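You operate a simulated robot arm through the tools that you are given. There is no shell and no other tool.

The job below is to be done with a simulated robot arm. You get a single attempt, and the scene is never put back.

JOB
Brush soap on both joints in the bottle rack and close the valve of the bottle that bubbles.
Fine: stand the brush back in its pot; the other valve stays open.

The check looks at the end state, three seconds after you hand in, the way a careful person would. Anything else that was tipped, shoved, dropped, spilled or broken makes it a failure.

ROBOT AND FRAMES
A 6-joint arm with a two-finger parallel gripper, fixed in place. Base frame: the origin is at the foot of the arm, x ahead of it, y to its left, z up; the work surface is at about z = 880. Units: mm, rad, N and s.
With the tool pointing down near the work surface it reaches from about 280 to 680 mm from the base axis. Its first joint turns from -2.897 to 2.897 rad. Payload 1.57 kg.
Tool frame: the origin (TCP) lies between the finger pads and is the grasp point; the fingertips stand 30 mm ahead of it; z points along the fingers, y is the line along which they close. The gripper opens to 110 mm. The fingers are 24 mm wide and 12 mm thick; the gripper's body (48 by 112 mm) begins 78 mm behind the TCP.
Orientation is that of the tool frame in the base frame, as a unit quaternion [x, y, z, w]. With the fingers straight down and closing along the base's y, the tool's x points along the base's -x, its y along +y and its z along -z.

CONTROLS
- The arm moves only by the tool nudge_tool. Its argument "moves" is text: rows parted by semicolons, each of 7 numbers parted by spaces: the shift along the tool's x, y, z in m, then the turn, a rotation vector about the tool's x, y, z in rad, then the gripper command, from -1 (shut) to 1 (fully open), values between in proportion. In form: tx ty tz ax ay az fingers; .... A call has 1 to 20 rows; each row shifts and turns the commanded pose from where the row before left it, along the tool's axes as they then stand. Rows are played at 5 a second. More than 50 mm and 0.15 rad between two rows, or a gripper value outside its range, and nothing of the call is played. A pose out of reach is approached as far as the arm can. The call stops where the force on the tool passes 40 N (or 10 N more than at its start, if that is more) or the arm is blocked; 0.2 s more then pass. Each finger travels about 108 mm/s and halts on what it meets, pressing with about 25 N; the grip force reading is that of the motor and also rises with nothing between the fingers. The clock runs only during rows and for 0.2 s after the last one: add rows that do not move to give the fingers time. It gives the time, the measured TCP pose, the force on the tool (base axes), the opening and the grip force at its end, in the units of the frame above (readings bear some noise), with the torque about the TCP (base axes, N m) and any sound that the robot's microphone picked up.
- Cameras (640 x 400 px; columns grow to the right, rows downward): "scene" is fixed at [219, -499, 1645]; the picture's right is [0.62, -0.79, 0.00], its down [-0.58, -0.46, -0.67] and it looks along [0.53, 0.41, -0.74] (base axes); focal length 234 px, centre (320, 200). "wrist" rides on the gripper at [70, 16, -141] in the tool frame; the picture's right is [-0.23, 0.97, 0.00], its down [-0.85, -0.20, -0.48] and it looks along [-0.47, -0.11, 0.88] (tool axes); focal length 222 px, centre (320, 200). There is no depth. A picture from a camera that has moved, and an enlarged one, comes with that camera's place and axes in the base frame and with its lens.
- capture(camera): a new picture of that camera. The clock stands still meanwhile.
- slide_trunk(by): slides the trunk up (or, below 0, down) by that many mm; the arm rides with it, the base frame stays. It gives what a move gives, with no picture.
- zoom(camera, box): a new picture of the part [left, top, right, bottom] of that camera's present view, enlarged. The clock stands still meanwhile.
- finish_job(): hands the job in; it is judged then, once.

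Places have to be worked out from the pictures, the camera data and where the tool is seen. Open the gripper and draw the arm clear of the work before you hand the job in, unless the task says otherwise.

The tools are called after ">>>" by a JSON object that holds its "api" and its "payload". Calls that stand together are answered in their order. nudge_tool: Moves the arm, as the interface text tells. Its arguments: {"type":"object","properties":{"moves":{"type":"string"}},"required":["moves"]} The other tools are called the same way: slide_trunk (by) slides the trunk up or down; capture (camera) takes a picture; zoom (camera, box) takes an enlarged picture of a part of a camera's view; finish_job () hands the job in.

At the start:

```text
time: 0.0
tcp_pos: [502.0, 208.2, 1337.2]
tcp_rot: [-0.001, 1.0, 0.0, 0.0]
wrist_force: [0.4, -0.9, -0.1]
torque: [0.03, -0.02, 0.0]
width: 110.0
grasp_force: 0.1
trunk travel left (down, up): [-275.0, 315.0]
```

scene: 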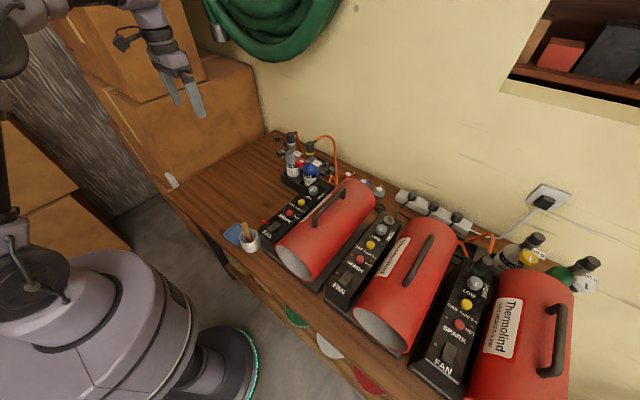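
wrist: 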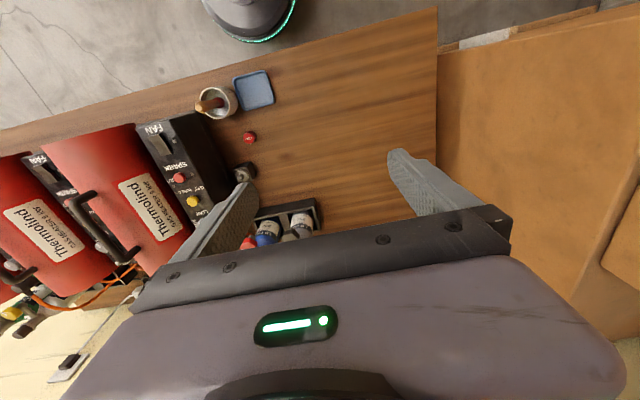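

I start by looking closer at the scene: the pot with the brush near the table's left front, and the bottle rack behind the first heater.

>>> {"api": "zoom", "payload": {"camera": "scene", "box": [220, 110, 400, 260]}}

>>> {"api": "zoom", "payload": {"camera": "wrist", "box": [170, 60, 350, 260]}}

>>> {"api": "zoom", "payload": {"camera": "scene", "box": [265, 120, 345, 200]}}

>>> {"api": "zoom", "payload": {"camera": "scene", "box": [440, 200, 640, 400]}}

```text
2.67 times, centred on (310, 185) of scene
camera zoom: at [219.0, -499.0, 1645.0], right [0.62, -0.79, 0.0], down [-0.58, -0.46, -0.67], along [0.53, 0.41, -0.74], focal length 625 px, centre (347, 240)
```

zoom: 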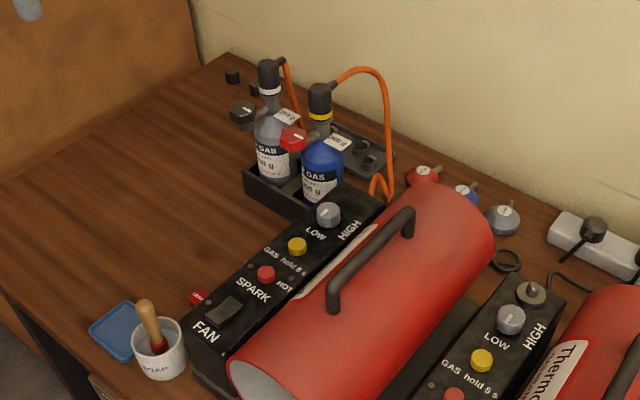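

```text
2.00 times, centred on (260, 160) of wrist
camera zoom: at [432.0, 223.3, 1478.8], right [0.23, 0.97, 0.0], down [0.85, -0.2, 0.48], along [0.47, -0.11, -0.88], focal length 444 px, centre (440, 280)
```

zoom: 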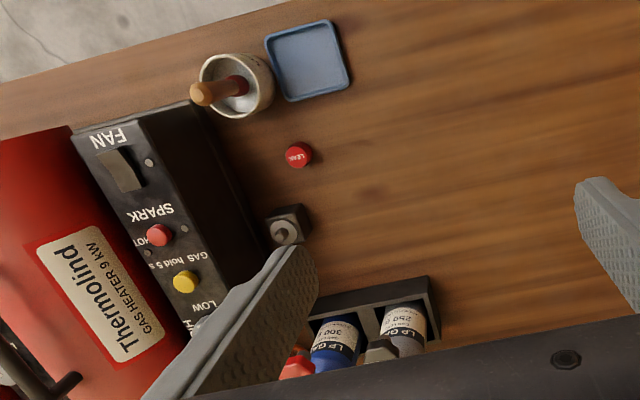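

```text
5.00 times, centred on (305, 160) of scene
camera zoom: at [219.0, -499.0, 1645.0], right [0.62, -0.79, 0.0], down [-0.58, -0.46, -0.67], along [0.53, 0.41, -0.74], focal length 1172 px, centre (395, 400)
```

zoom: 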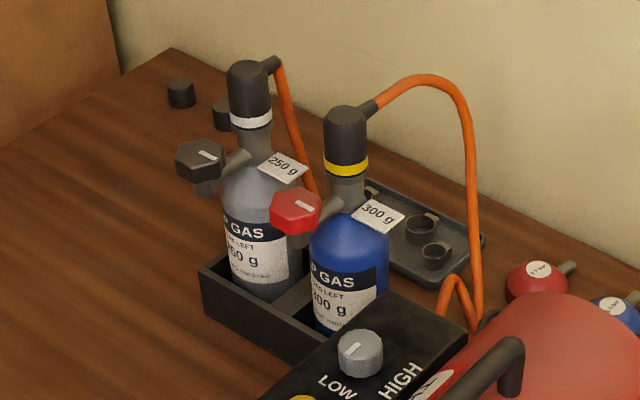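

```text
2.00 times, centred on (540, 300) of scene
camera zoom: at [219.0, -499.0, 1645.0], right [0.62, -0.79, 0.0], down [-0.58, -0.46, -0.67], along [0.53, 0.41, -0.74], focal length 469 px, centre (-120, 0)
```

zoom: 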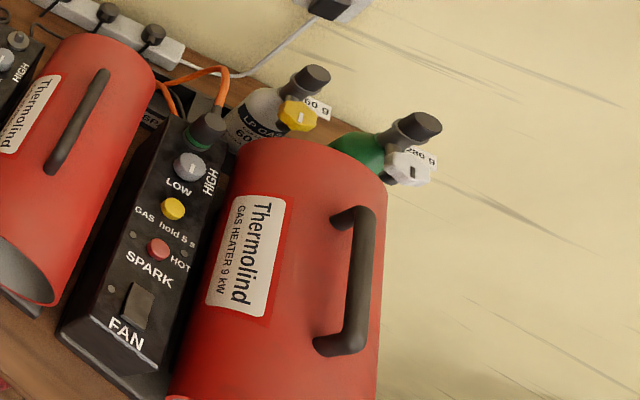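

The pot with the brush is at about (431, -8), and its handle tip at about (426, -20, 1005). The two rack bottles stand at about x≈790, y≈50-100, with their valve knobs facing the robot. I'll move over the pot to look closer.

>>> {"api": "nudge_tool", "payload": {"moves": "0.009 -0.024 0.024 0 0 0 1; 0.009 -0.024 0.024 0 0 0 1; 0.009 -0.024 0.024 0 0 0 1; 0.009 -0.024 0.024 0 0 0 1; 0.009 -0.024 0.024 0 0 0 1; 0.009 -0.024 0.024 0 0 0 1; 0.009 -0.024 0.024 0 0 0 1; 0.009 -0.024 0.024 0 0 0 1"}}

```text
time: 1.8
tcp_pos: [429.3, 14.8, 1144.9]
tcp_rot: [0.0, 1.0, 0.0, 0.0]
wrist_force: [-0.1, -0.3, 0.0]
torque: [0.01, -0.02, -0.01]
width: 109.9
grasp_force: 0.1
trunk travel left (down, up): [-275.0, 315.0]
```

The arm is above the pot now; I take pictures to locate the handle.

>>> {"api": "capture", "payload": {"camera": "wrist"}}

>>> {"api": "zoom", "payload": {"camera": "scene", "box": [210, 200, 310, 270]}}

```text
taken
camera wrist: at [360.1, 30.9, 1286.1], right [0.23, 0.97, 0.0], down [0.85, -0.2, 0.48], along [0.47, -0.11, -0.88], focal length 222 px, centre (320, 200)
```

wrist: 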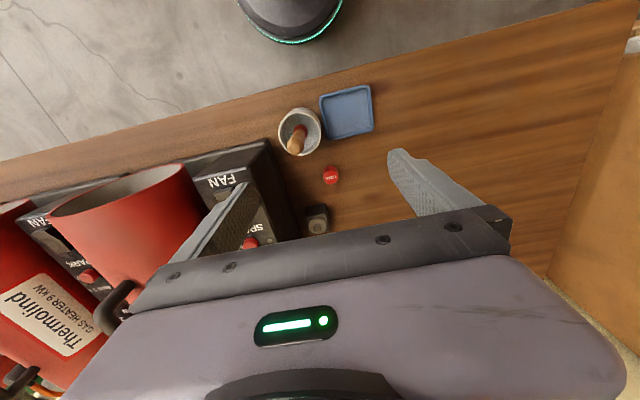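

```text
5.71 times, centred on (260, 235) of scene
camera zoom: at [219.0, -499.0, 1645.0], right [0.62, -0.79, 0.0], down [-0.58, -0.46, -0.67], along [0.53, 0.41, -0.74], focal length 1340 px, centre (663, 0)
```

zoom: 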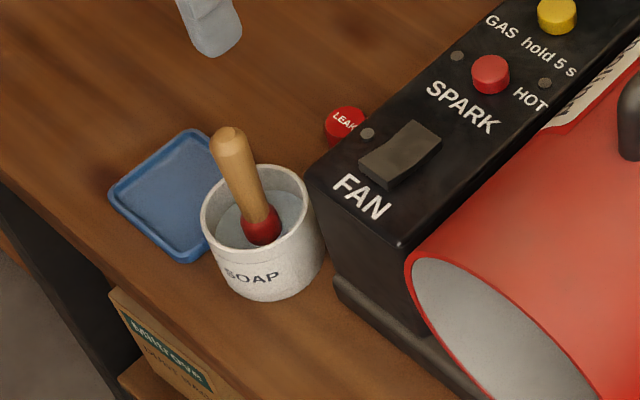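

>>> {"api": "zoom", "payload": {"camera": "wrist", "box": [260, 70, 390, 200]}}

>>> {"api": "zoom", "payload": {"camera": "scene", "box": [230, 215, 270, 255]}}

```text
3.08 times, centred on (325, 135) of wrist
camera zoom: at [360.1, 30.9, 1286.1], right [0.23, 0.97, 0.0], down [0.85, -0.2, 0.48], along [0.47, -0.11, -0.88], focal length 684 px, centre (305, 400)
```

zoom: 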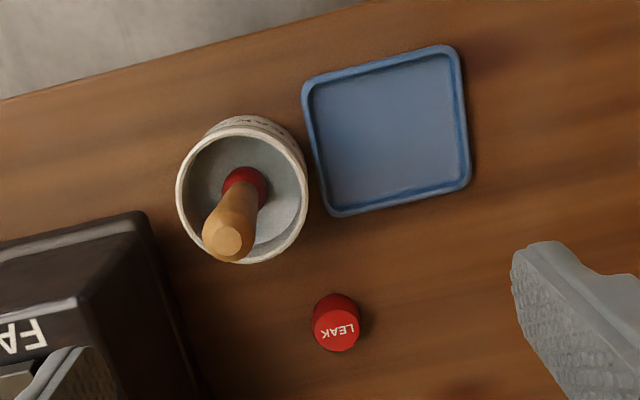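

```text
10.00 times, centred on (250, 235) of scene
camera zoom: at [219.0, -499.0, 1645.0], right [0.62, -0.79, 0.0], down [-0.58, -0.46, -0.67], along [0.53, 0.41, -0.74], focal length 2345 px, centre (1020, -150)
```

zoom: 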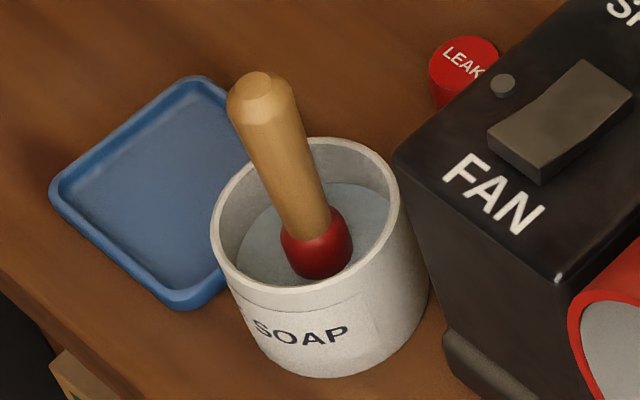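

The handle stands nearly vertical at about (428, -16), from z≈922 up to 1017, diameter about 22 mm. Before taking it, I look closer at the rack's bottles from the scene camera.

>>> {"api": "zoom", "payload": {"camera": "scene", "box": [283, 125, 323, 165]}}

>>> {"api": "zoom", "payload": {"camera": "scene", "box": [280, 155, 330, 205]}}

>>> {"api": "zoom", "payload": {"camera": "scene", "box": [300, 135, 400, 215]}}

```text
10.00 times, centred on (303, 145) of scene
camera zoom: at [219.0, -499.0, 1645.0], right [0.62, -0.79, 0.0], down [-0.58, -0.46, -0.67], along [0.53, 0.41, -0.74], focal length 2345 px, centre (490, 750)
```

zoom: 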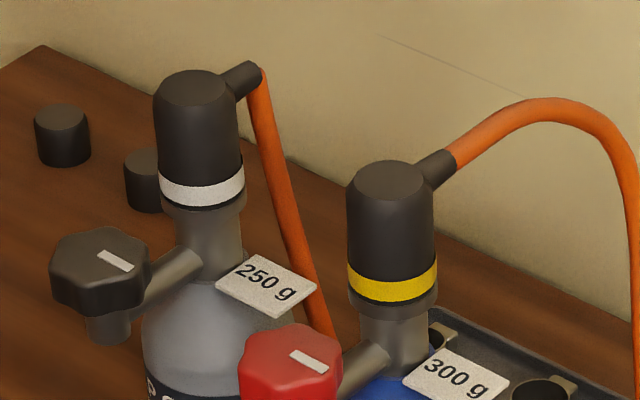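

```text
8.00 times, centred on (305, 180) of scene
camera zoom: at [219.0, -499.0, 1645.0], right [0.62, -0.79, 0.0], down [-0.58, -0.46, -0.67], along [0.53, 0.41, -0.74], focal length 1876 px, centre (440, 360)
```

zoom: 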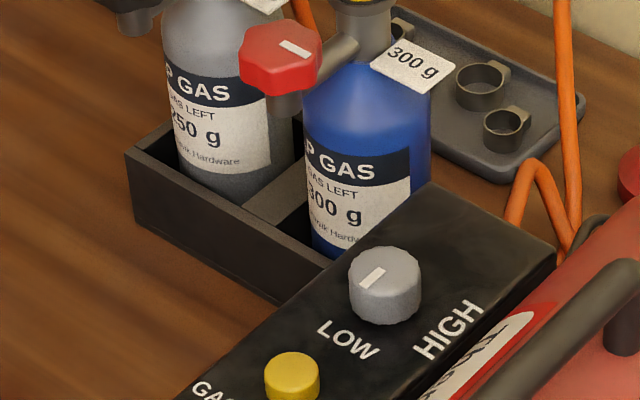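

```text
5.00 times, centred on (350, 175) of scene
camera zoom: at [219.0, -499.0, 1645.0], right [0.62, -0.79, 0.0], down [-0.58, -0.46, -0.67], along [0.53, 0.41, -0.74], focal length 1172 px, centre (170, 325)
```

zoom: 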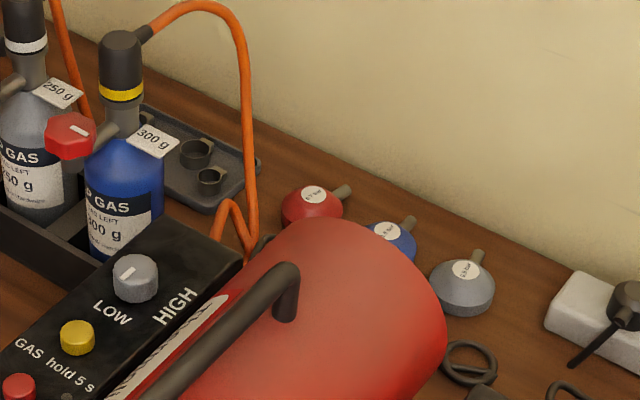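

The valve knobs turn about upright axes, with their pointer marks on top, and sit in front of the necks. The joints are the white and yellow rings at about z≈1085, x≈788, y≈92 and -7. I'll go to a tilted viewpoint in front of the rack to measure better.

>>> {"api": "nudge_tool", "payload": {"moves": "-0.023 0.012 -0.018 0 0 0 1; -0.023 0.012 -0.018 0 0 0 1; -0.023 0.012 -0.018 0 0 0 1; -0.023 0.012 -0.018 0 0 0 1; 0 0 0 0 -0.13 0 1; 0 0 0 0 -0.13 0 1; 0 0 0 0 -0.13 0 1; 0 0 0 0 -0.13 0 1; 0 0 0 0 -0.13 0 1; 0 0 0 0 -0.13 0 1"}}

>>> {"api": "capture", "payload": {"camera": "wrist"}}

```text
time: 4.0
tcp_pos: [521.6, 59.2, 1215.7]
tcp_rot: [0.004, 0.94, -0.012, 0.341]
wrist_force: [0.3, -0.5, -0.1]
torque: [-0.04, 0.0, -0.03]
width: 110.0
grasp_force: 0.1
out of reach, approached as far as the arm can: row 10
trunk travel left (down, up): [-275.0, 315.0]
```

```text
taken
camera wrist: at [378.1, 77.1, 1280.2], right [0.19, 0.97, 0.13], down [0.35, -0.19, 0.92], along [0.92, -0.13, -0.37], focal length 222 px, centre (320, 200)
```

wrist: 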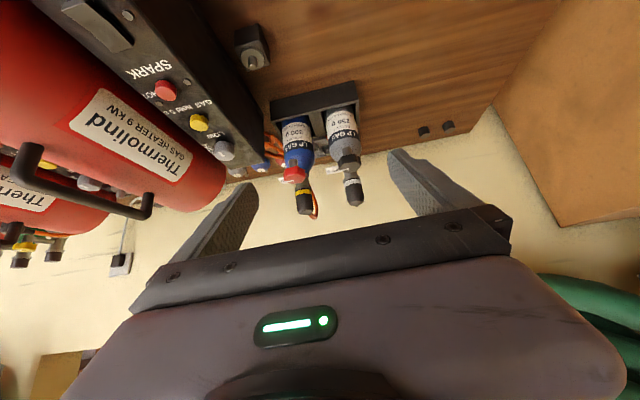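

The tilt stopped at about 40°, limited by a joint. I check the arm's shape in the scene view and zoom on the bottles in the wrist view.

>>> {"api": "capture", "payload": {"camera": "scene"}}

>>> {"api": "zoom", "payload": {"camera": "wrist", "box": [260, 80, 380, 220]}}

>>> {"api": "zoom", "payload": {"camera": "wrist", "box": [275, 140, 375, 220]}}

```text
taken
```

scene: 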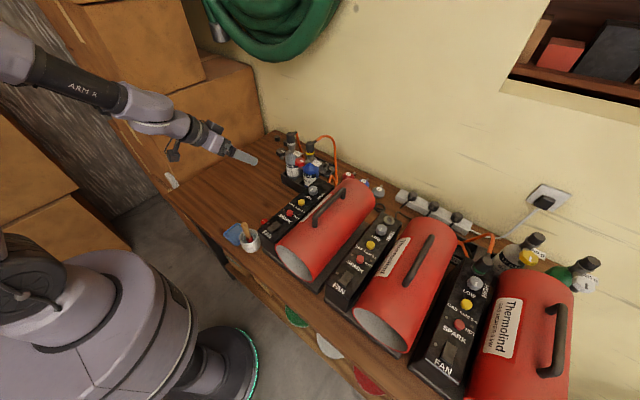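

```text
2.86 times, centred on (320, 150) of wrist
camera zoom: at [378.1, 77.1, 1280.2], right [0.19, 0.97, 0.13], down [0.35, -0.19, 0.92], along [0.92, -0.13, -0.37], focal length 635 px, centre (320, 343)
```

zoom: 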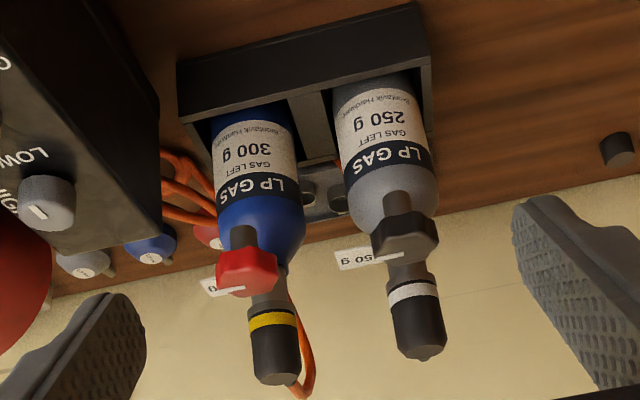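

```text
5.00 times, centred on (325, 180) of wrist
camera zoom: at [378.1, 77.1, 1280.2], right [0.19, 0.97, 0.13], down [0.35, -0.19, 0.92], along [0.92, -0.13, -0.37], focal length 1111 px, centre (295, 300)
```

zoom: 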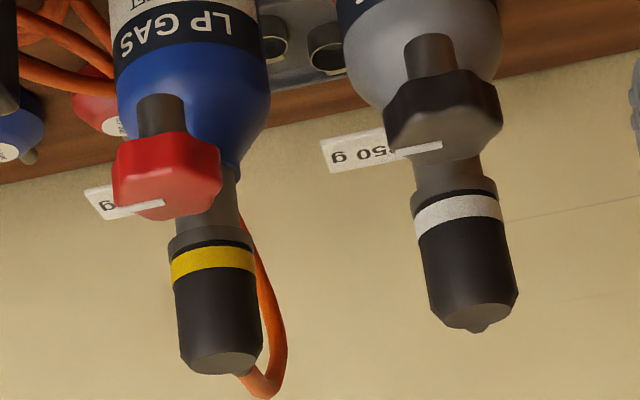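

The knob tops are at about (722, -10, 1094) for red and (724, 87, 1092) for grey, and the ring fronts at x≈784, z≈1093. The 40° tilt is enough to brush over the knobs. I'll turn the tool upright again to pick up the brush.

>>> {"api": "nudge_tool", "payload": {"moves": "0 0 0 0 0.13 0 1; 0 0 0 0 0.13 0 0.6; 0 0 0 0 0.13 0 0.2; 0 0 0 0 0.13 0 -0.1; 0 0 0 0 0.13 0 -0.1; 0 0 0 0 0.047 0 -0.1"}}

```text
time: 5.4
tcp_pos: [522.3, 52.4, 1218.6]
tcp_rot: [0.015, 0.999, -0.018, 0.03]
wrist_force: [0.0, 0.1, -0.1]
torque: [0.0, -0.02, 0.02]
width: 49.4
grasp_force: 0.0
out of reach, approached as far as the arm can: row 1
trunk travel left (down, up): [-275.0, 315.0]
```

>>> {"api": "nudge_tool", "payload": {"moves": "0 0 0 0 0 0 -0.1; 0 0 0 0 0 0 -0.1"}}

```text
time: 6.0
tcp_pos: [522.8, 52.7, 1217.9]
tcp_rot: [0.016, 0.999, -0.018, 0.032]
wrist_force: [0.0, 0.3, 0.1]
torque: [-0.01, -0.02, 0.01]
width: 49.5
grasp_force: 0.1
trunk travel left (down, up): [-275.0, 315.0]
```

A small residual tilt remains (0.036, -0.064, 0.032 in the tool frame). I correct it and move to just above the brush handle with the gripper at 50 mm.

>>> {"api": "nudge_tool", "payload": {"moves": "0 0 0 -0.036 0.064 -0.032 -0.1; 0.019 -0.0137 0.024 0 0 0 -0.1; 0.019 -0.0137 0.024 0 0 0 -0.1; 0.019 -0.0137 0.024 0 0 0 -0.1; 0.019 -0.0137 0.024 0 0 0 -0.1; 0.019 -0.0137 0.024 0 0 0 -0.1; 0 0 0 0 0 0 -0.1"}}

>>> {"api": "zoom", "payload": {"camera": "wrist", "box": [220, 60, 420, 210]}}

>>> {"api": "zoom", "payload": {"camera": "scene", "box": [210, 170, 310, 260]}}

```text
time: 7.6
tcp_pos: [427.5, -16.9, 1098.8]
tcp_rot: [-0.001, 1.0, 0.0, 0.0]
wrist_force: [0.2, 0.4, -0.4]
torque: [0.02, -0.02, 0.0]
width: 49.5
grasp_force: 0.1
trunk travel left (down, up): [-275.0, 315.0]
```

```text
2.67 times, centred on (320, 135) of wrist
camera zoom: at [358.3, -1.0, 1239.8], right [0.23, 0.97, 0.0], down [0.86, -0.2, 0.48], along [0.47, -0.11, -0.88], focal length 592 px, centre (320, 373)
```

zoom: 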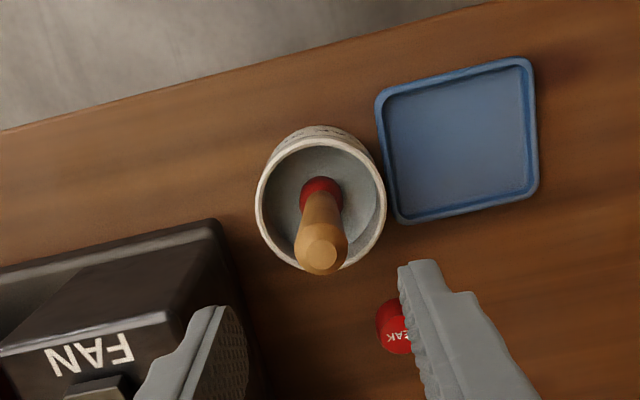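

```text
4.44 times, centred on (260, 215) of scene
camera zoom: at [219.0, -499.0, 1645.0], right [0.62, -0.79, 0.0], down [-0.58, -0.46, -0.67], along [0.53, 0.41, -0.74], focal length 1042 px, centre (587, 133)
```

zoom: 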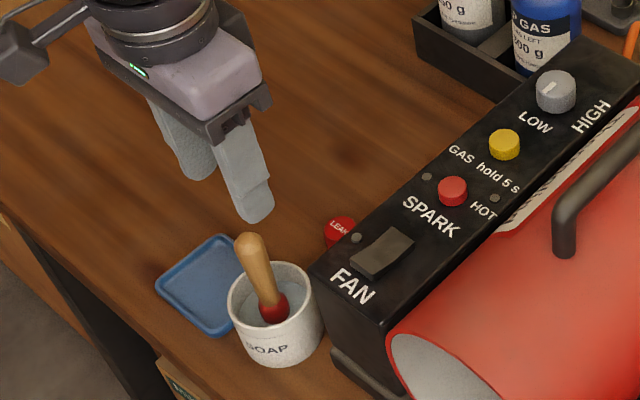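

The handle top is at about (426, -16), right under the TCP. I descend to z≈995 so the pads take the upper handle, then close.

>>> {"api": "nudge_tool", "payload": {"moves": "0.0015 0.001 0.026 0 0 0 -0.1; 0 0 0.026 0 0 0 -0.1; 0 0 0.026 0 0 0 -0.1; 0 0 0.024 0 0 0 -0.1; 0 0 0 0 0 0 -0.1"}}

>>> {"api": "zoom", "payload": {"camera": "wrist", "box": [220, 60, 420, 210]}}

>>> {"api": "zoom", "payload": {"camera": "scene", "box": [210, 170, 310, 260]}}

```text
time: 8.8
tcp_pos: [425.3, -14.4, 995.9]
tcp_rot: [0.0, 1.0, 0.0, 0.0]
wrist_force: [0.7, -0.5, 0.1]
torque: [0.0, 0.04, -0.02]
width: 49.6
grasp_force: 0.1
trunk travel left (down, up): [-275.0, 315.0]
```

```text
2.67 times, centred on (320, 135) of wrist
camera zoom: at [357.1, -0.3, 1137.7], right [0.23, 0.97, 0.0], down [0.86, -0.2, 0.48], along [0.47, -0.11, -0.88], focal length 592 px, centre (320, 373)
```

zoom: 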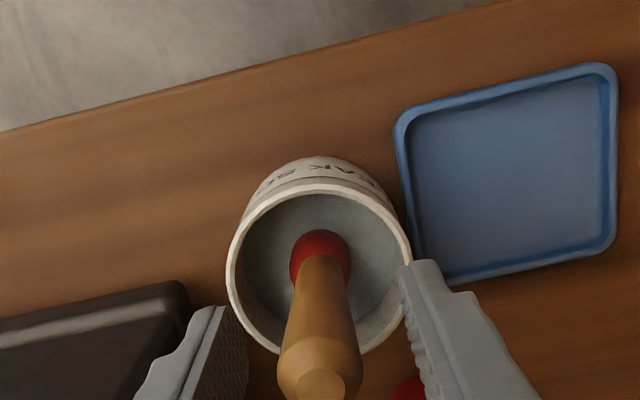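

```text
4.44 times, centred on (260, 215) of scene
camera zoom: at [219.0, -499.0, 1645.0], right [0.62, -0.79, 0.0], down [-0.58, -0.46, -0.67], along [0.53, 0.41, -0.74], focal length 1042 px, centre (587, 133)
```

zoom: 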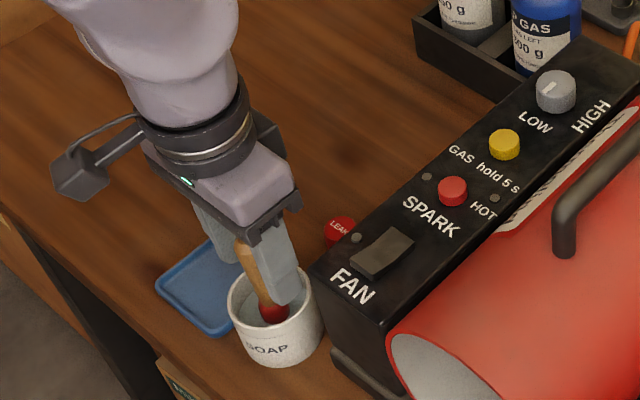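

The handle is centred between the open fingers. I close the gripper on it.

>>> {"api": "nudge_tool", "payload": {"moves": "0 0 0 0 0 0 -0.35; 0 0 0 0 0 0 -0.5; 0 0 0 0 0 0 -1; 0 0 0 0 0 0 -1; 0 0 0 0 0 0 -1"}}

```text
time: 10.0
tcp_pos: [425.6, -14.1, 996.0]
tcp_rot: [-0.001, 1.0, -0.001, 0.0]
wrist_force: [0.3, 0.5, -0.9]
torque: [0.04, 0.0, -0.04]
width: 20.6
grasp_force: 25.2
trunk travel left (down, up): [-275.0, 315.0]
```

The grip holds at 20.6 mm with 25 N, so I lift straight up slowly and look.

>>> {"api": "nudge_tool", "payload": {"moves": "0 0 -0.015 0 0 0 -1; 0 0 -0.02 0 0 0 -1; 0 0 -0.025 0 0 0 -1; 0 0 -0.03 0 0 0 -1; 0 0 -0.03 0 0 0 -1; 0 0 -0.03 0 0 0 -1; 0 0 0 0 0 0 -1"}}

>>> {"api": "capture", "payload": {"camera": "wrist"}}

>>> {"api": "zoom", "payload": {"camera": "scene", "box": [190, 140, 310, 260]}}

```text
time: 11.6
tcp_pos: [425.6, -14.9, 1147.7]
tcp_rot: [-0.001, 1.0, -0.001, 0.0]
wrist_force: [-0.3, -0.2, 0.4]
torque: [-0.06, 0.01, 0.03]
width: 20.3
grasp_force: 24.6
trunk travel left (down, up): [-275.0, 315.0]
```

```text
taken
camera wrist: at [357.7, 0.5, 1288.6], right [0.23, 0.97, 0.0], down [0.86, -0.2, 0.48], along [0.47, -0.11, -0.88], focal length 222 px, centre (320, 200)
```

wrist: 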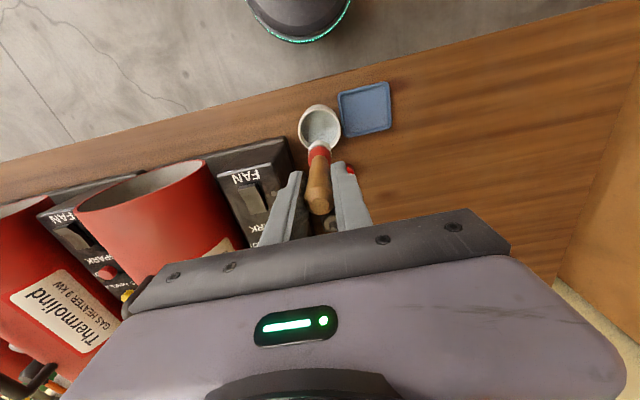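

```text
3.33 times, centred on (250, 200) of scene
camera zoom: at [219.0, -499.0, 1645.0], right [0.62, -0.79, 0.0], down [-0.58, -0.46, -0.67], along [0.53, 0.41, -0.74], focal length 782 px, centre (553, 200)
```

zoom: 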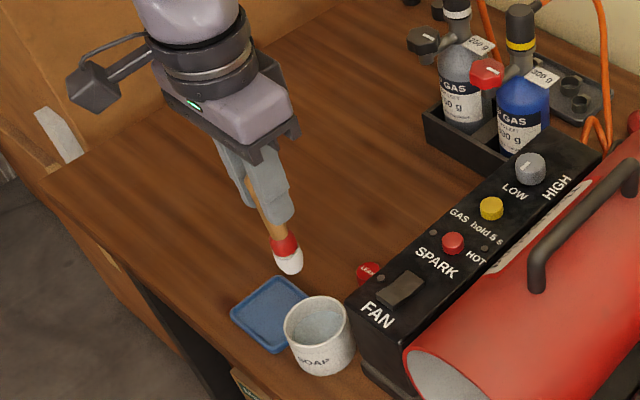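

The brush is held aligned with the tool; its white bristle tip is about 113 mm ahead of the TCP. I go to a staging place in front of the grey bottle and tilt 40° forward.

>>> {"api": "nudge_tool", "payload": {"moves": "-0.0279 0.015 -0.0131 0 0 0 -1; -0.0279 0.015 -0.0131 0 0 0 -1; -0.0279 0.015 -0.0131 0 0 0 -1; -0.0279 0.015 -0.0131 0 0 0 -1; -0.0279 0.015 -0.0131 0 0 0 -1; -0.0279 0.015 -0.0131 0 0 0 -1; -0.0279 0.015 -0.0131 0 0 0 -1; 0 0 0 0 -0.1163 0 -1; 0 0 0 0 -0.1163 0 -1; 0 0 0 0 -0.1163 0 -1; 0 0 0 0 -0.1163 0 -1; 0 0 0 0 -0.1163 0 -1; 0 0 0 0 -0.1163 0 -1; 0 0 0 0 0 0 -1"}}

>>> {"api": "capture", "payload": {"camera": "wrist"}}

>>> {"api": "capture", "payload": {"camera": "scene"}}

```text
time: 14.6
tcp_pos: [622.2, 91.2, 1238.6]
tcp_rot: [-0.001, 0.94, 0.001, 0.342]
wrist_force: [-0.1, 0.0, 0.2]
torque: [0.01, 0.01, 0.01]
width: 20.4
grasp_force: 24.9
trunk travel left (down, up): [-275.0, 315.0]
```

```text
taken
camera wrist: at [478.2, 105.5, 1301.2], right [0.17, 0.97, 0.15], down [0.35, -0.2, 0.92], along [0.92, -0.11, -0.37], focal length 222 px, centre (320, 200)
```

wrist: 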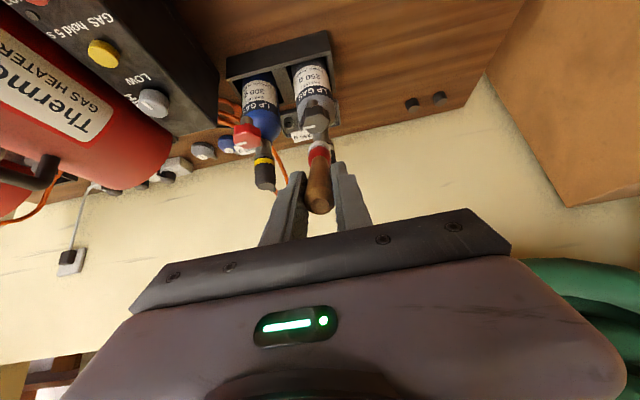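

```text
taken
```

scene: 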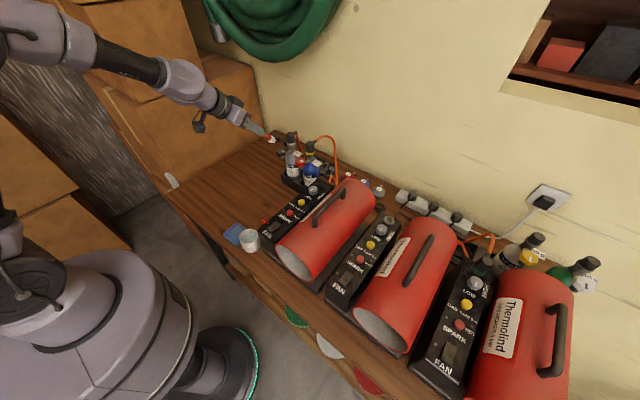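

The tilt was reached exactly at (622, 91, 1239). I zoom in both views to refine the joints' places relative to the bristles.

>>> {"api": "zoom", "payload": {"camera": "wrist", "box": [220, 80, 360, 210]}}

>>> {"api": "zoom", "payload": {"camera": "scene", "box": [250, 115, 330, 195]}}

```text
3.08 times, centred on (290, 145) of wrist
camera zoom: at [478.2, 105.5, 1301.2], right [0.17, 0.97, 0.15], down [0.35, -0.2, 0.92], along [0.92, -0.11, -0.37], focal length 684 px, centre (412, 369)
```

zoom: 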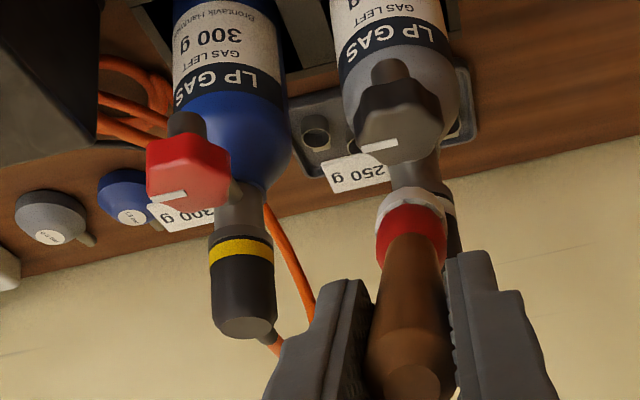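

```text
5.00 times, centred on (290, 155) of scene
camera zoom: at [219.0, -499.0, 1645.0], right [0.62, -0.79, 0.0], down [-0.58, -0.46, -0.67], along [0.53, 0.41, -0.74], focal length 1172 px, centre (470, 425)
```

zoom: 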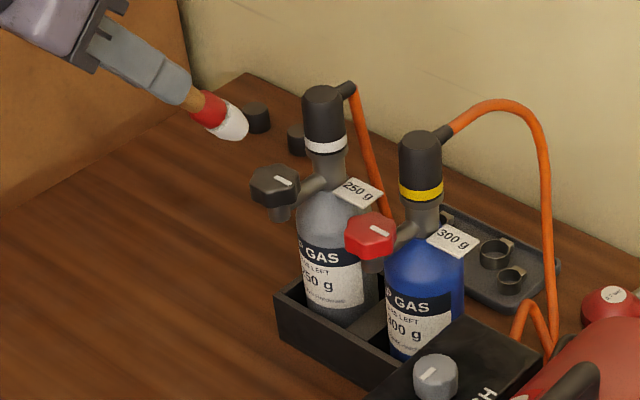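

The bristle tip is about 118 mm ahead of the TCP; the seam under the white ring sits near (784, 89, 1083). I approach to about 15 mm short of it, over the knob.

>>> {"api": "nudge_tool", "payload": {"moves": "-0.0055 -0.0005 0.0206 0 0 0 -1; -0.0055 -0.0005 0.0206 0 0 0 -1; -0.0055 -0.0005 0.0206 0 0 0 -1; -0.0055 -0.0005 0.0206 0 0 0 -1; 0 0 0 0 0 0 -1"}}

>>> {"api": "zoom", "payload": {"camera": "wrist", "box": [220, 80, 360, 210]}}

>>> {"api": "zoom", "payload": {"camera": "scene", "box": [260, 115, 320, 175]}}

```text
time: 15.8
tcp_pos: [690.8, 88.6, 1188.2]
tcp_rot: [0.0, 0.94, 0.0, 0.341]
wrist_force: [-1.2, 0.2, -1.0]
torque: [-0.01, 0.15, 0.0]
width: 20.4
grasp_force: 24.7
trunk travel left (down, up): [-275.0, 315.0]
```

```text
3.08 times, centred on (290, 145) of wrist
camera zoom: at [547.9, 103.6, 1252.3], right [0.17, 0.97, 0.15], down [0.35, -0.2, 0.92], along [0.92, -0.11, -0.37], focal length 684 px, centre (412, 369)
```

zoom: 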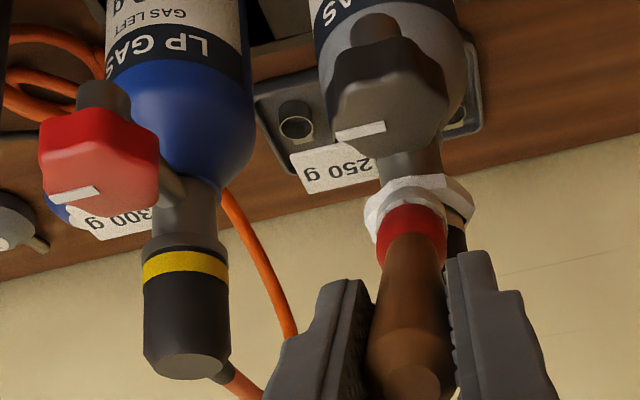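

```text
6.67 times, centred on (290, 145) of scene
camera zoom: at [219.0, -499.0, 1645.0], right [0.62, -0.79, 0.0], down [-0.58, -0.46, -0.67], along [0.53, 0.41, -0.74], focal length 1563 px, centre (520, 567)
```

zoom: 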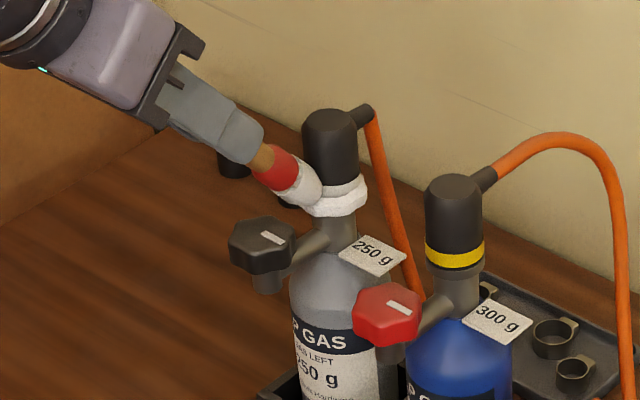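

The bristles already touch (about 1.5 N), and a white soap collar has appeared around the joint. I look closer, and hold with small side strokes of a few mm.

>>> {"api": "nudge_tool", "payload": {"moves": "0 0.004 0 0 0 0 -1; 0 -0.004 0 0 0 0 -1; 0 -0.004 0 0 0 0 -1; 0 0.004 0 0 0 0 -1; 0 0 0 0 0 0 -1"}}

>>> {"api": "zoom", "payload": {"camera": "scene", "box": [275, 125, 315, 165]}}

```text
time: 17.0
tcp_pos: [690.3, 89.3, 1188.3]
tcp_rot: [0.0, 0.94, 0.0, 0.342]
wrist_force: [-1.3, -1.0, -0.2]
torque: [-0.08, 0.1, -0.04]
width: 20.4
grasp_force: 24.7
trunk travel left (down, up): [-275.0, 315.0]
```

```text
10.00 times, centred on (295, 145) of scene
camera zoom: at [219.0, -499.0, 1645.0], right [0.62, -0.79, 0.0], down [-0.58, -0.46, -0.67], along [0.53, 0.41, -0.74], focal length 2345 px, centre (570, 750)
```

zoom: 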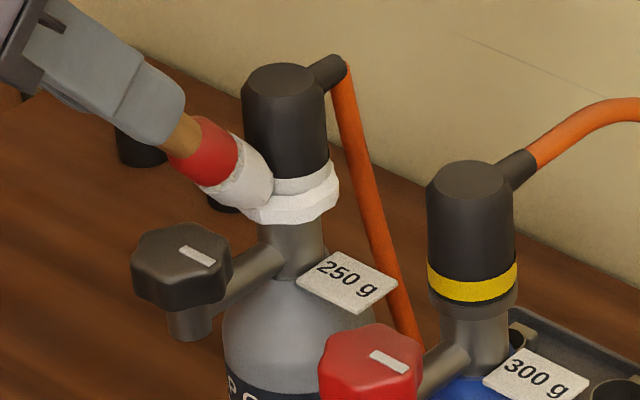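

A full soap collar now covers the grey bottle's joint. I back off along the brush, shift 101 mm to the blue bottle's line, and check before touching.

>>> {"api": "nudge_tool", "payload": {"moves": "0 0 -0.025 0 0 0 -1; 0 0 -0.025 0 0 0 -1; 0 -0.025 0 0 0 0 -1; 0 -0.025 0 0 0 0 -1; 0 -0.025 0 0 0 0 -1; 0 -0.025 0 0 0 0 -1; 0 0 0 0 0 0 -1"}}

>>> {"api": "zoom", "payload": {"camera": "wrist", "box": [250, 80, 390, 210]}}

>>> {"api": "zoom", "payload": {"camera": "scene", "box": [270, 120, 330, 180]}}

```text
time: 18.6
tcp_pos: [658.1, -12.5, 1226.5]
tcp_rot: [-0.001, 0.94, 0.0, 0.341]
wrist_force: [-0.2, 0.0, 0.0]
torque: [0.0, -0.01, 0.0]
width: 20.4
grasp_force: 25.2
trunk travel left (down, up): [-275.0, 315.0]
```

```text
3.08 times, centred on (320, 145) of wrist
camera zoom: at [516.3, 3.4, 1290.7], right [0.17, 0.97, 0.15], down [0.35, -0.2, 0.92], along [0.92, -0.11, -0.37], focal length 684 px, centre (320, 369)
```

zoom: 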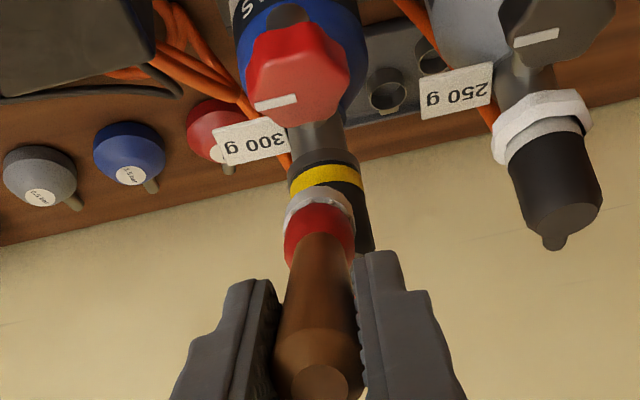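

```text
6.67 times, centred on (300, 150) of scene
camera zoom: at [219.0, -499.0, 1645.0], right [0.62, -0.79, 0.0], down [-0.58, -0.46, -0.67], along [0.53, 0.41, -0.74], focal length 1563 px, centre (453, 533)
```

zoom: 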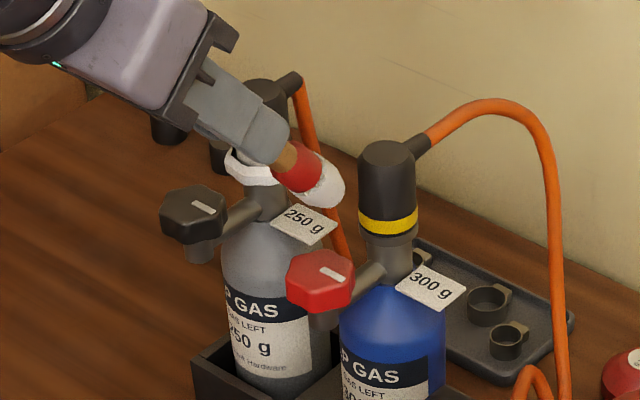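

The brush is aligned with the yellow-ringed joint. I advance along the brush axis, slowly at the end.

>>> {"api": "nudge_tool", "payload": {"moves": "0 0 0.02 0 0 0 -1; 0 0 0.018 0 0 0 -1; 0 0 0.006 0 0 0 -1; 0 0 0.004 0 0 0 -1; 0 0 0.002 0 0 0 -1; 0 0 0 0 0 0 -1"}}

>>> {"api": "zoom", "payload": {"camera": "scene", "box": [280, 125, 330, 175]}}

```text
time: 20.0
tcp_pos: [691.0, -11.4, 1188.7]
tcp_rot: [-0.002, 0.94, 0.001, 0.341]
wrist_force: [-1.4, 0.1, -0.2]
torque: [0.02, 0.1, -0.03]
width: 20.2
grasp_force: 24.8
trunk travel left (down, up): [-275.0, 315.0]
```

```text
8.00 times, centred on (305, 150) of scene
camera zoom: at [219.0, -499.0, 1645.0], right [0.62, -0.79, 0.0], down [-0.58, -0.46, -0.67], along [0.53, 0.41, -0.74], focal length 1876 px, centre (440, 600)
```

zoom: 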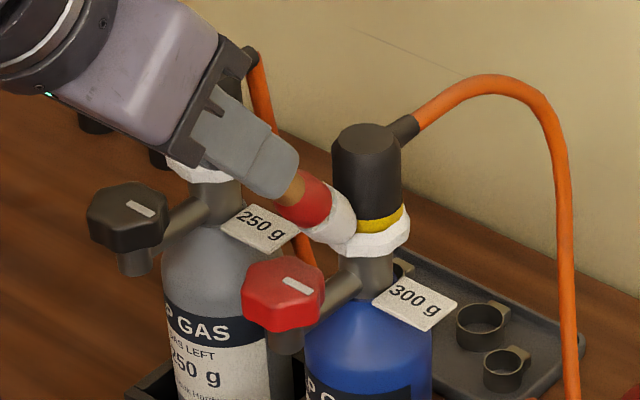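

The blue bottle's joint has its soap collar too, with about 1.4 N contact. I make the same small side strokes, then back off and look at both collars for bubbles.

>>> {"api": "nudge_tool", "payload": {"moves": "0 0.004 0 0 0 0 -1; 0 -0.004 0 0 0 0 -1; 0 -0.004 0 0 0 0 -1; 0 0.004 0 0 0 0 -1; 0 0 -0.025 0 0 0 -1; 0 0 -0.025 0 0 0 -1; 0 0.02 -0.03 0 0 0 -1; 0 0.02 -0.04 0 0 0 -1; 0 0 0 0 0 0 -1"}}

>>> {"api": "capture", "payload": {"camera": "wrist"}}

>>> {"api": "zoom", "payload": {"camera": "wrist", "box": [220, 80, 400, 210]}}

>>> {"api": "zoom", "payload": {"camera": "scene", "box": [280, 125, 330, 175]}}

```text
time: 22.0
tcp_pos: [614.8, 28.4, 1279.3]
tcp_rot: [-0.001, 0.94, 0.0, 0.342]
wrist_force: [0.2, -0.3, -1.3]
torque: [0.03, 0.01, 0.0]
width: 20.4
grasp_force: 25.4
trunk travel left (down, up): [-275.0, 315.0]
```

```text
taken
camera wrist: at [471.7, 43.8, 1343.4], right [0.17, 0.97, 0.15], down [0.35, -0.2, 0.92], along [0.92, -0.11, -0.38], focal length 222 px, centre (320, 200)
```

wrist: 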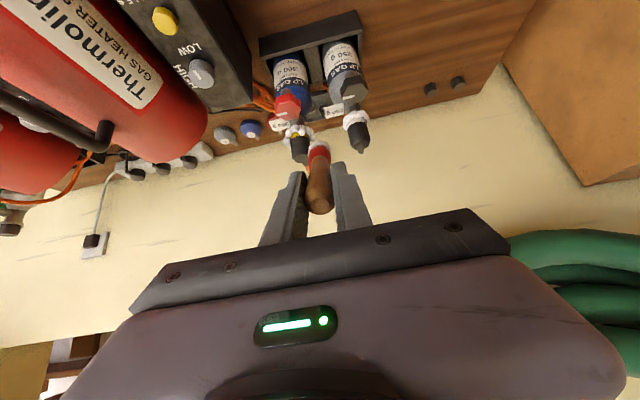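

```text
3.08 times, centred on (310, 145) of wrist
camera zoom: at [471.7, 43.8, 1343.4], right [0.17, 0.97, 0.15], down [0.35, -0.2, 0.92], along [0.92, -0.11, -0.38], focal length 684 px, centre (351, 369)
```

zoom: 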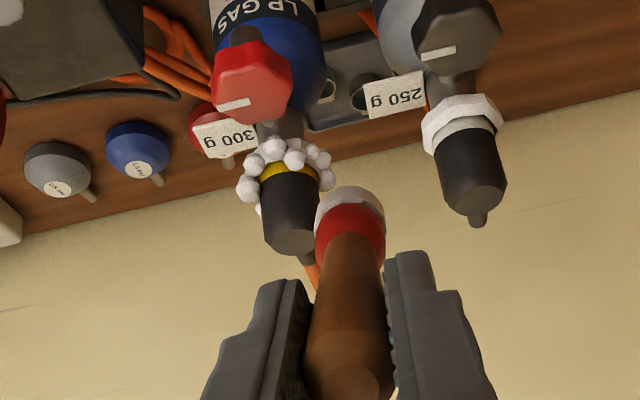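

```text
8.00 times, centred on (305, 150) of scene
camera zoom: at [219.0, -499.0, 1645.0], right [0.62, -0.79, 0.0], down [-0.58, -0.46, -0.67], along [0.53, 0.41, -0.74], focal length 1876 px, centre (440, 600)
```

zoom: 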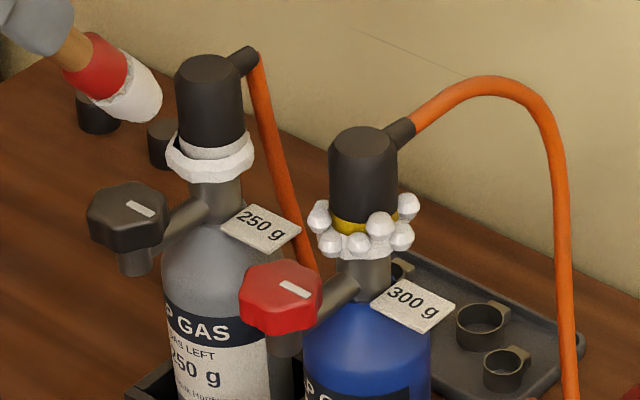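

The blue bottle's collar shows growing bubbles, while the grey one stays smooth, so the red valve must be closed. First I take the brush back above its pot, upright.

>>> {"api": "nudge_tool", "payload": {"moves": "0 0 0 0 0.1163 0 -1; 0 0 0 0 0.1163 0 -1; 0 0 0 0 0.1163 0 -1; 0 0 0 0 0.1163 0 -1; 0 0 0 0 0.1163 0 -1; 0 0 0 0 0.1163 0 -1; 0.0315 -0.0072 0.0205 0 0 0 -1; 0.0315 -0.0072 0.0205 0 0 0 -1; 0.0315 -0.0072 0.0205 0 0 0 -1; 0.0315 -0.0072 0.0205 0 0 0 -1; 0.0315 -0.0072 0.0205 0 0 0 -1; 0.0315 -0.0072 0.0205 0 0 0 -1; 0 0 0 0 0 0 -1"}}

>>> {"api": "zoom", "payload": {"camera": "wrist", "box": [220, 60, 420, 210]}}

>>> {"api": "zoom", "payload": {"camera": "scene", "box": [190, 140, 310, 260]}}

```text
time: 24.8
tcp_pos: [426.5, -14.5, 1159.1]
tcp_rot: [0.0, 1.0, 0.0, 0.0]
wrist_force: [0.4, -0.2, 0.0]
torque: [0.01, 0.0, 0.02]
width: 20.5
grasp_force: 25.3
trunk travel left (down, up): [-275.0, 315.0]
```

```text
2.67 times, centred on (320, 135) of wrist
camera zoom: at [356.9, 0.6, 1300.1], right [0.23, 0.97, 0.0], down [0.86, -0.2, 0.48], along [0.47, -0.11, -0.88], focal length 592 px, centre (320, 373)
```

zoom: 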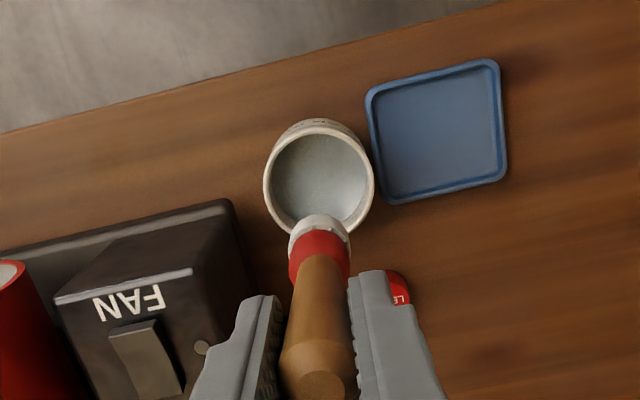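

```text
3.33 times, centred on (250, 200) of scene
camera zoom: at [219.0, -499.0, 1645.0], right [0.62, -0.79, 0.0], down [-0.58, -0.46, -0.67], along [0.53, 0.41, -0.74], focal length 782 px, centre (553, 200)
```

zoom: 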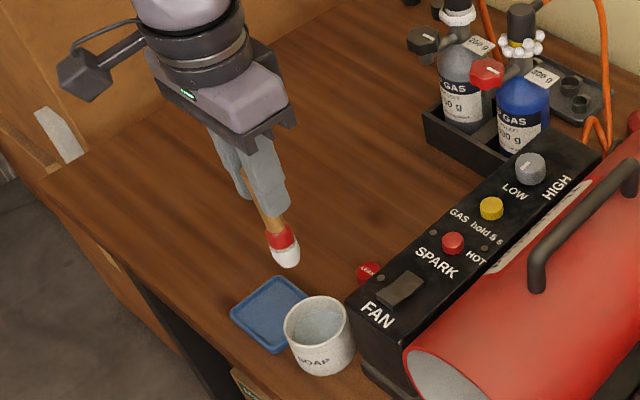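

The pot is centred at about (426, -15.5), right below. I lower the brush straight into it, slowing near the original height of 996.

>>> {"api": "nudge_tool", "payload": {"moves": "0 -0.0005 0.03 0 0 0 -1; 0 -0.0005 0.03 0 0 0 -1; 0 0 0.03 0 0 0 -1; 0 0 0.03 0 0 0 -1; 0 0 0.02 0 0 0 -1; 0 0 0.012 0 0 0 -1; 0 0 0.006 0 0 0 -1; 0 0 0.003 0 0 0 -1; 0 0 0 0 0 0 -1"}}

```text
time: 26.8
tcp_pos: [425.1, -15.6, 996.6]
tcp_rot: [-0.001, 1.0, 0.0, 0.0]
wrist_force: [1.0, 0.5, 2.4]
torque: [0.01, 0.01, -0.01]
width: 20.3
grasp_force: 25.4
trunk travel left (down, up): [-275.0, 315.0]
```

A force of 2.4 N upward says the bristles rest on the pot's bottom. I open the fingers gently to about 50 mm.

>>> {"api": "nudge_tool", "payload": {"moves": "0 0 0 0 0 0 -0.6; 0 0 0 0 0 0 -0.5; 0 0 0 0 0 0 -0.3; 0 0 0 0 0 0 -0.1; 0 0 0 0 0 0 -0.1"}}

>>> {"api": "zoom", "payload": {"camera": "wrist", "box": [220, 60, 420, 210]}}

>>> {"api": "zoom", "payload": {"camera": "scene", "box": [210, 170, 310, 260]}}

```text
time: 28.0
tcp_pos: [426.5, -15.2, 995.9]
tcp_rot: [-0.001, 1.0, 0.0, 0.0]
wrist_force: [-0.2, -0.2, -1.0]
torque: [-0.02, 0.05, 0.01]
width: 49.6
grasp_force: 0.1
trunk travel left (down, up): [-275.0, 315.0]
```

```text
2.67 times, centred on (320, 135) of wrist
camera zoom: at [356.7, -1.0, 1138.3], right [0.23, 0.97, 0.0], down [0.86, -0.2, 0.48], along [0.47, -0.11, -0.88], focal length 592 px, centre (320, 373)
```

zoom: 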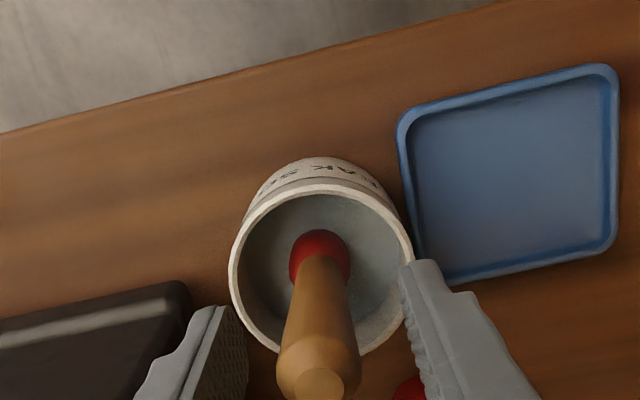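

```text
4.44 times, centred on (260, 215) of scene
camera zoom: at [219.0, -499.0, 1645.0], right [0.62, -0.79, 0.0], down [-0.58, -0.46, -0.67], along [0.53, 0.41, -0.74], focal length 1042 px, centre (587, 133)
```

zoom: 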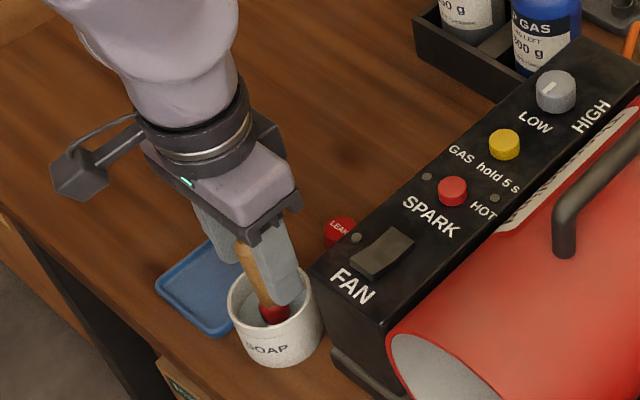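

The brush stands in its pot as before. I withdraw straight up before heading for the red valve.

>>> {"api": "nudge_tool", "payload": {"moves": "0 0 -0.02 0 0 0 -0.1; 0 0 -0.03 0 0 0 -0.1; 0 0 -0.04 0 0 0 -0.1; 0 0 -0.04 0 0 0 -0.1; 0 0 -0.04 0 0 0 -0.1; 0 0 -0.04 0 0 0 -0.1; 0 0 0 0 0 0 -0.1"}}

>>> {"api": "zoom", "payload": {"camera": "scene", "box": [210, 170, 310, 260]}}

```text
time: 29.6
tcp_pos: [426.1, -17.0, 1207.3]
tcp_rot: [-0.001, 1.0, 0.0, 0.0]
wrist_force: [0.1, -0.1, -1.3]
torque: [-0.03, 0.03, -0.02]
width: 49.5
grasp_force: 0.0
trunk travel left (down, up): [-275.0, 315.0]
```

```text
4.44 times, centred on (260, 215) of scene
camera zoom: at [219.0, -499.0, 1645.0], right [0.62, -0.79, 0.0], down [-0.58, -0.46, -0.67], along [0.53, 0.41, -0.74], focal length 1042 px, centre (587, 133)
```

zoom: 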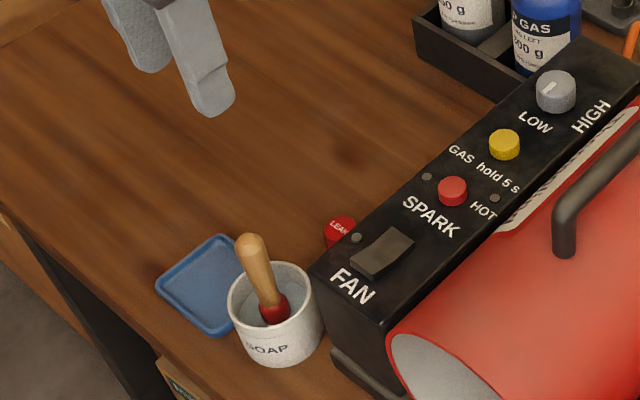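

The brush stands upright in the pot. I move out toward the red valve at height 1207, tool pointing down, to test the reach.

>>> {"api": "nudge_tool", "payload": {"moves": "-0.035 0.0012 0 0 0 0 -0.1; -0.035 0.0012 0 0 0 0 -0.1; -0.035 0.0012 0 0 0 0 -0.1; -0.035 0.0012 0 0 0 0 -0.1; -0.035 0.0012 0 0 0 0 -0.1; -0.035 0.0012 0 0 0 0 -0.1; 0 0 0 0 0 0 -0.1"}}

>>> {"api": "capture", "payload": {"camera": "wrist"}}

>>> {"api": "capture", "payload": {"camera": "scene"}}

```text
time: 31.2
tcp_pos: [636.2, -9.5, 1207.4]
tcp_rot: [0.0, 1.0, 0.0, 0.0]
wrist_force: [-0.8, 0.3, 1.3]
torque: [-0.02, -0.02, -0.01]
width: 49.6
grasp_force: 0.0
trunk travel left (down, up): [-275.0, 315.0]
```

```text
taken
camera wrist: at [566.5, 6.8, 1348.5], right [0.23, 0.97, 0.0], down [0.86, -0.2, 0.48], along [0.47, -0.11, -0.88], focal length 222 px, centre (320, 200)
```

wrist: 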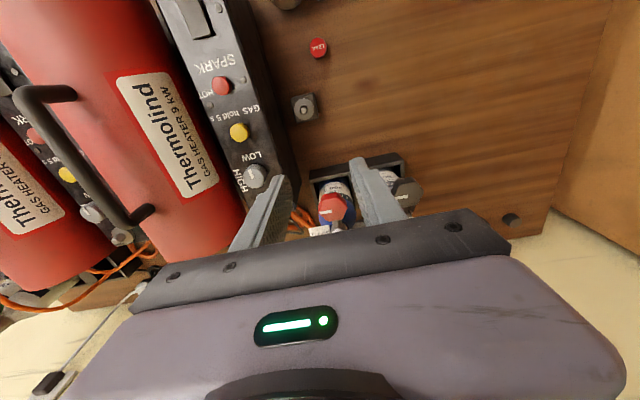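

```text
taken
```

scene: 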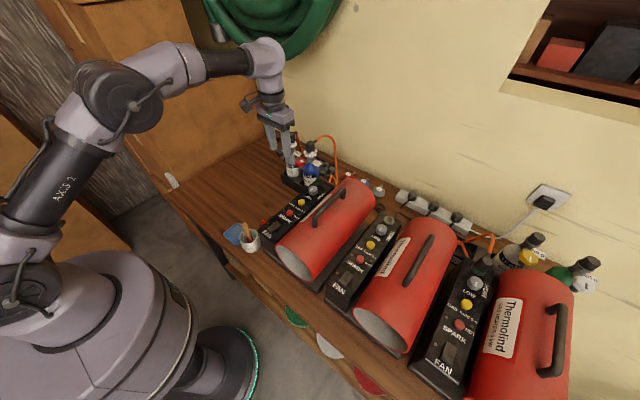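

>>> {"api": "zoom", "payload": {"camera": "wrist", "box": [280, 150, 440, 250]}}

>>> {"api": "zoom", "payload": {"camera": "scene", "box": [260, 125, 340, 195]}}

```text
4.00 times, centred on (360, 200) of wrist
camera zoom: at [566.5, 6.8, 1348.5], right [0.23, 0.97, 0.0], down [0.86, -0.2, 0.48], along [0.47, -0.11, -0.88], focal length 888 px, centre (160, 200)
```

zoom: 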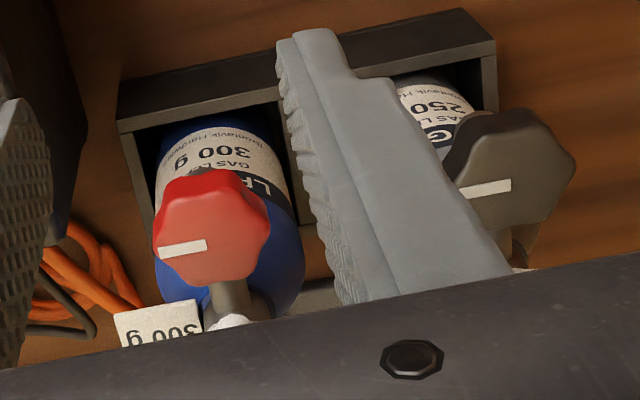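

```text
5.71 times, centred on (300, 160) of scene
camera zoom: at [219.0, -499.0, 1645.0], right [0.62, -0.79, 0.0], down [-0.58, -0.46, -0.67], along [0.53, 0.41, -0.74], focal length 1340 px, centre (434, 429)
```

zoom: 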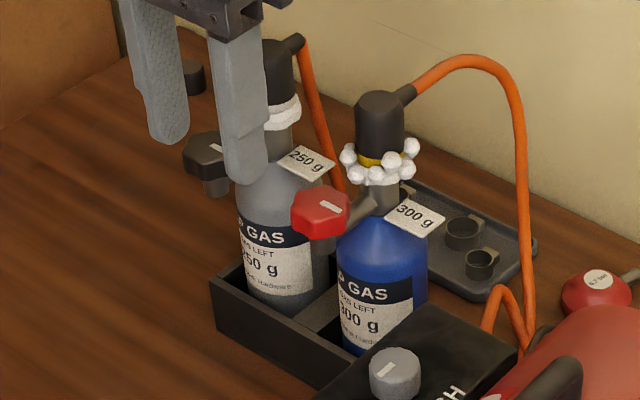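

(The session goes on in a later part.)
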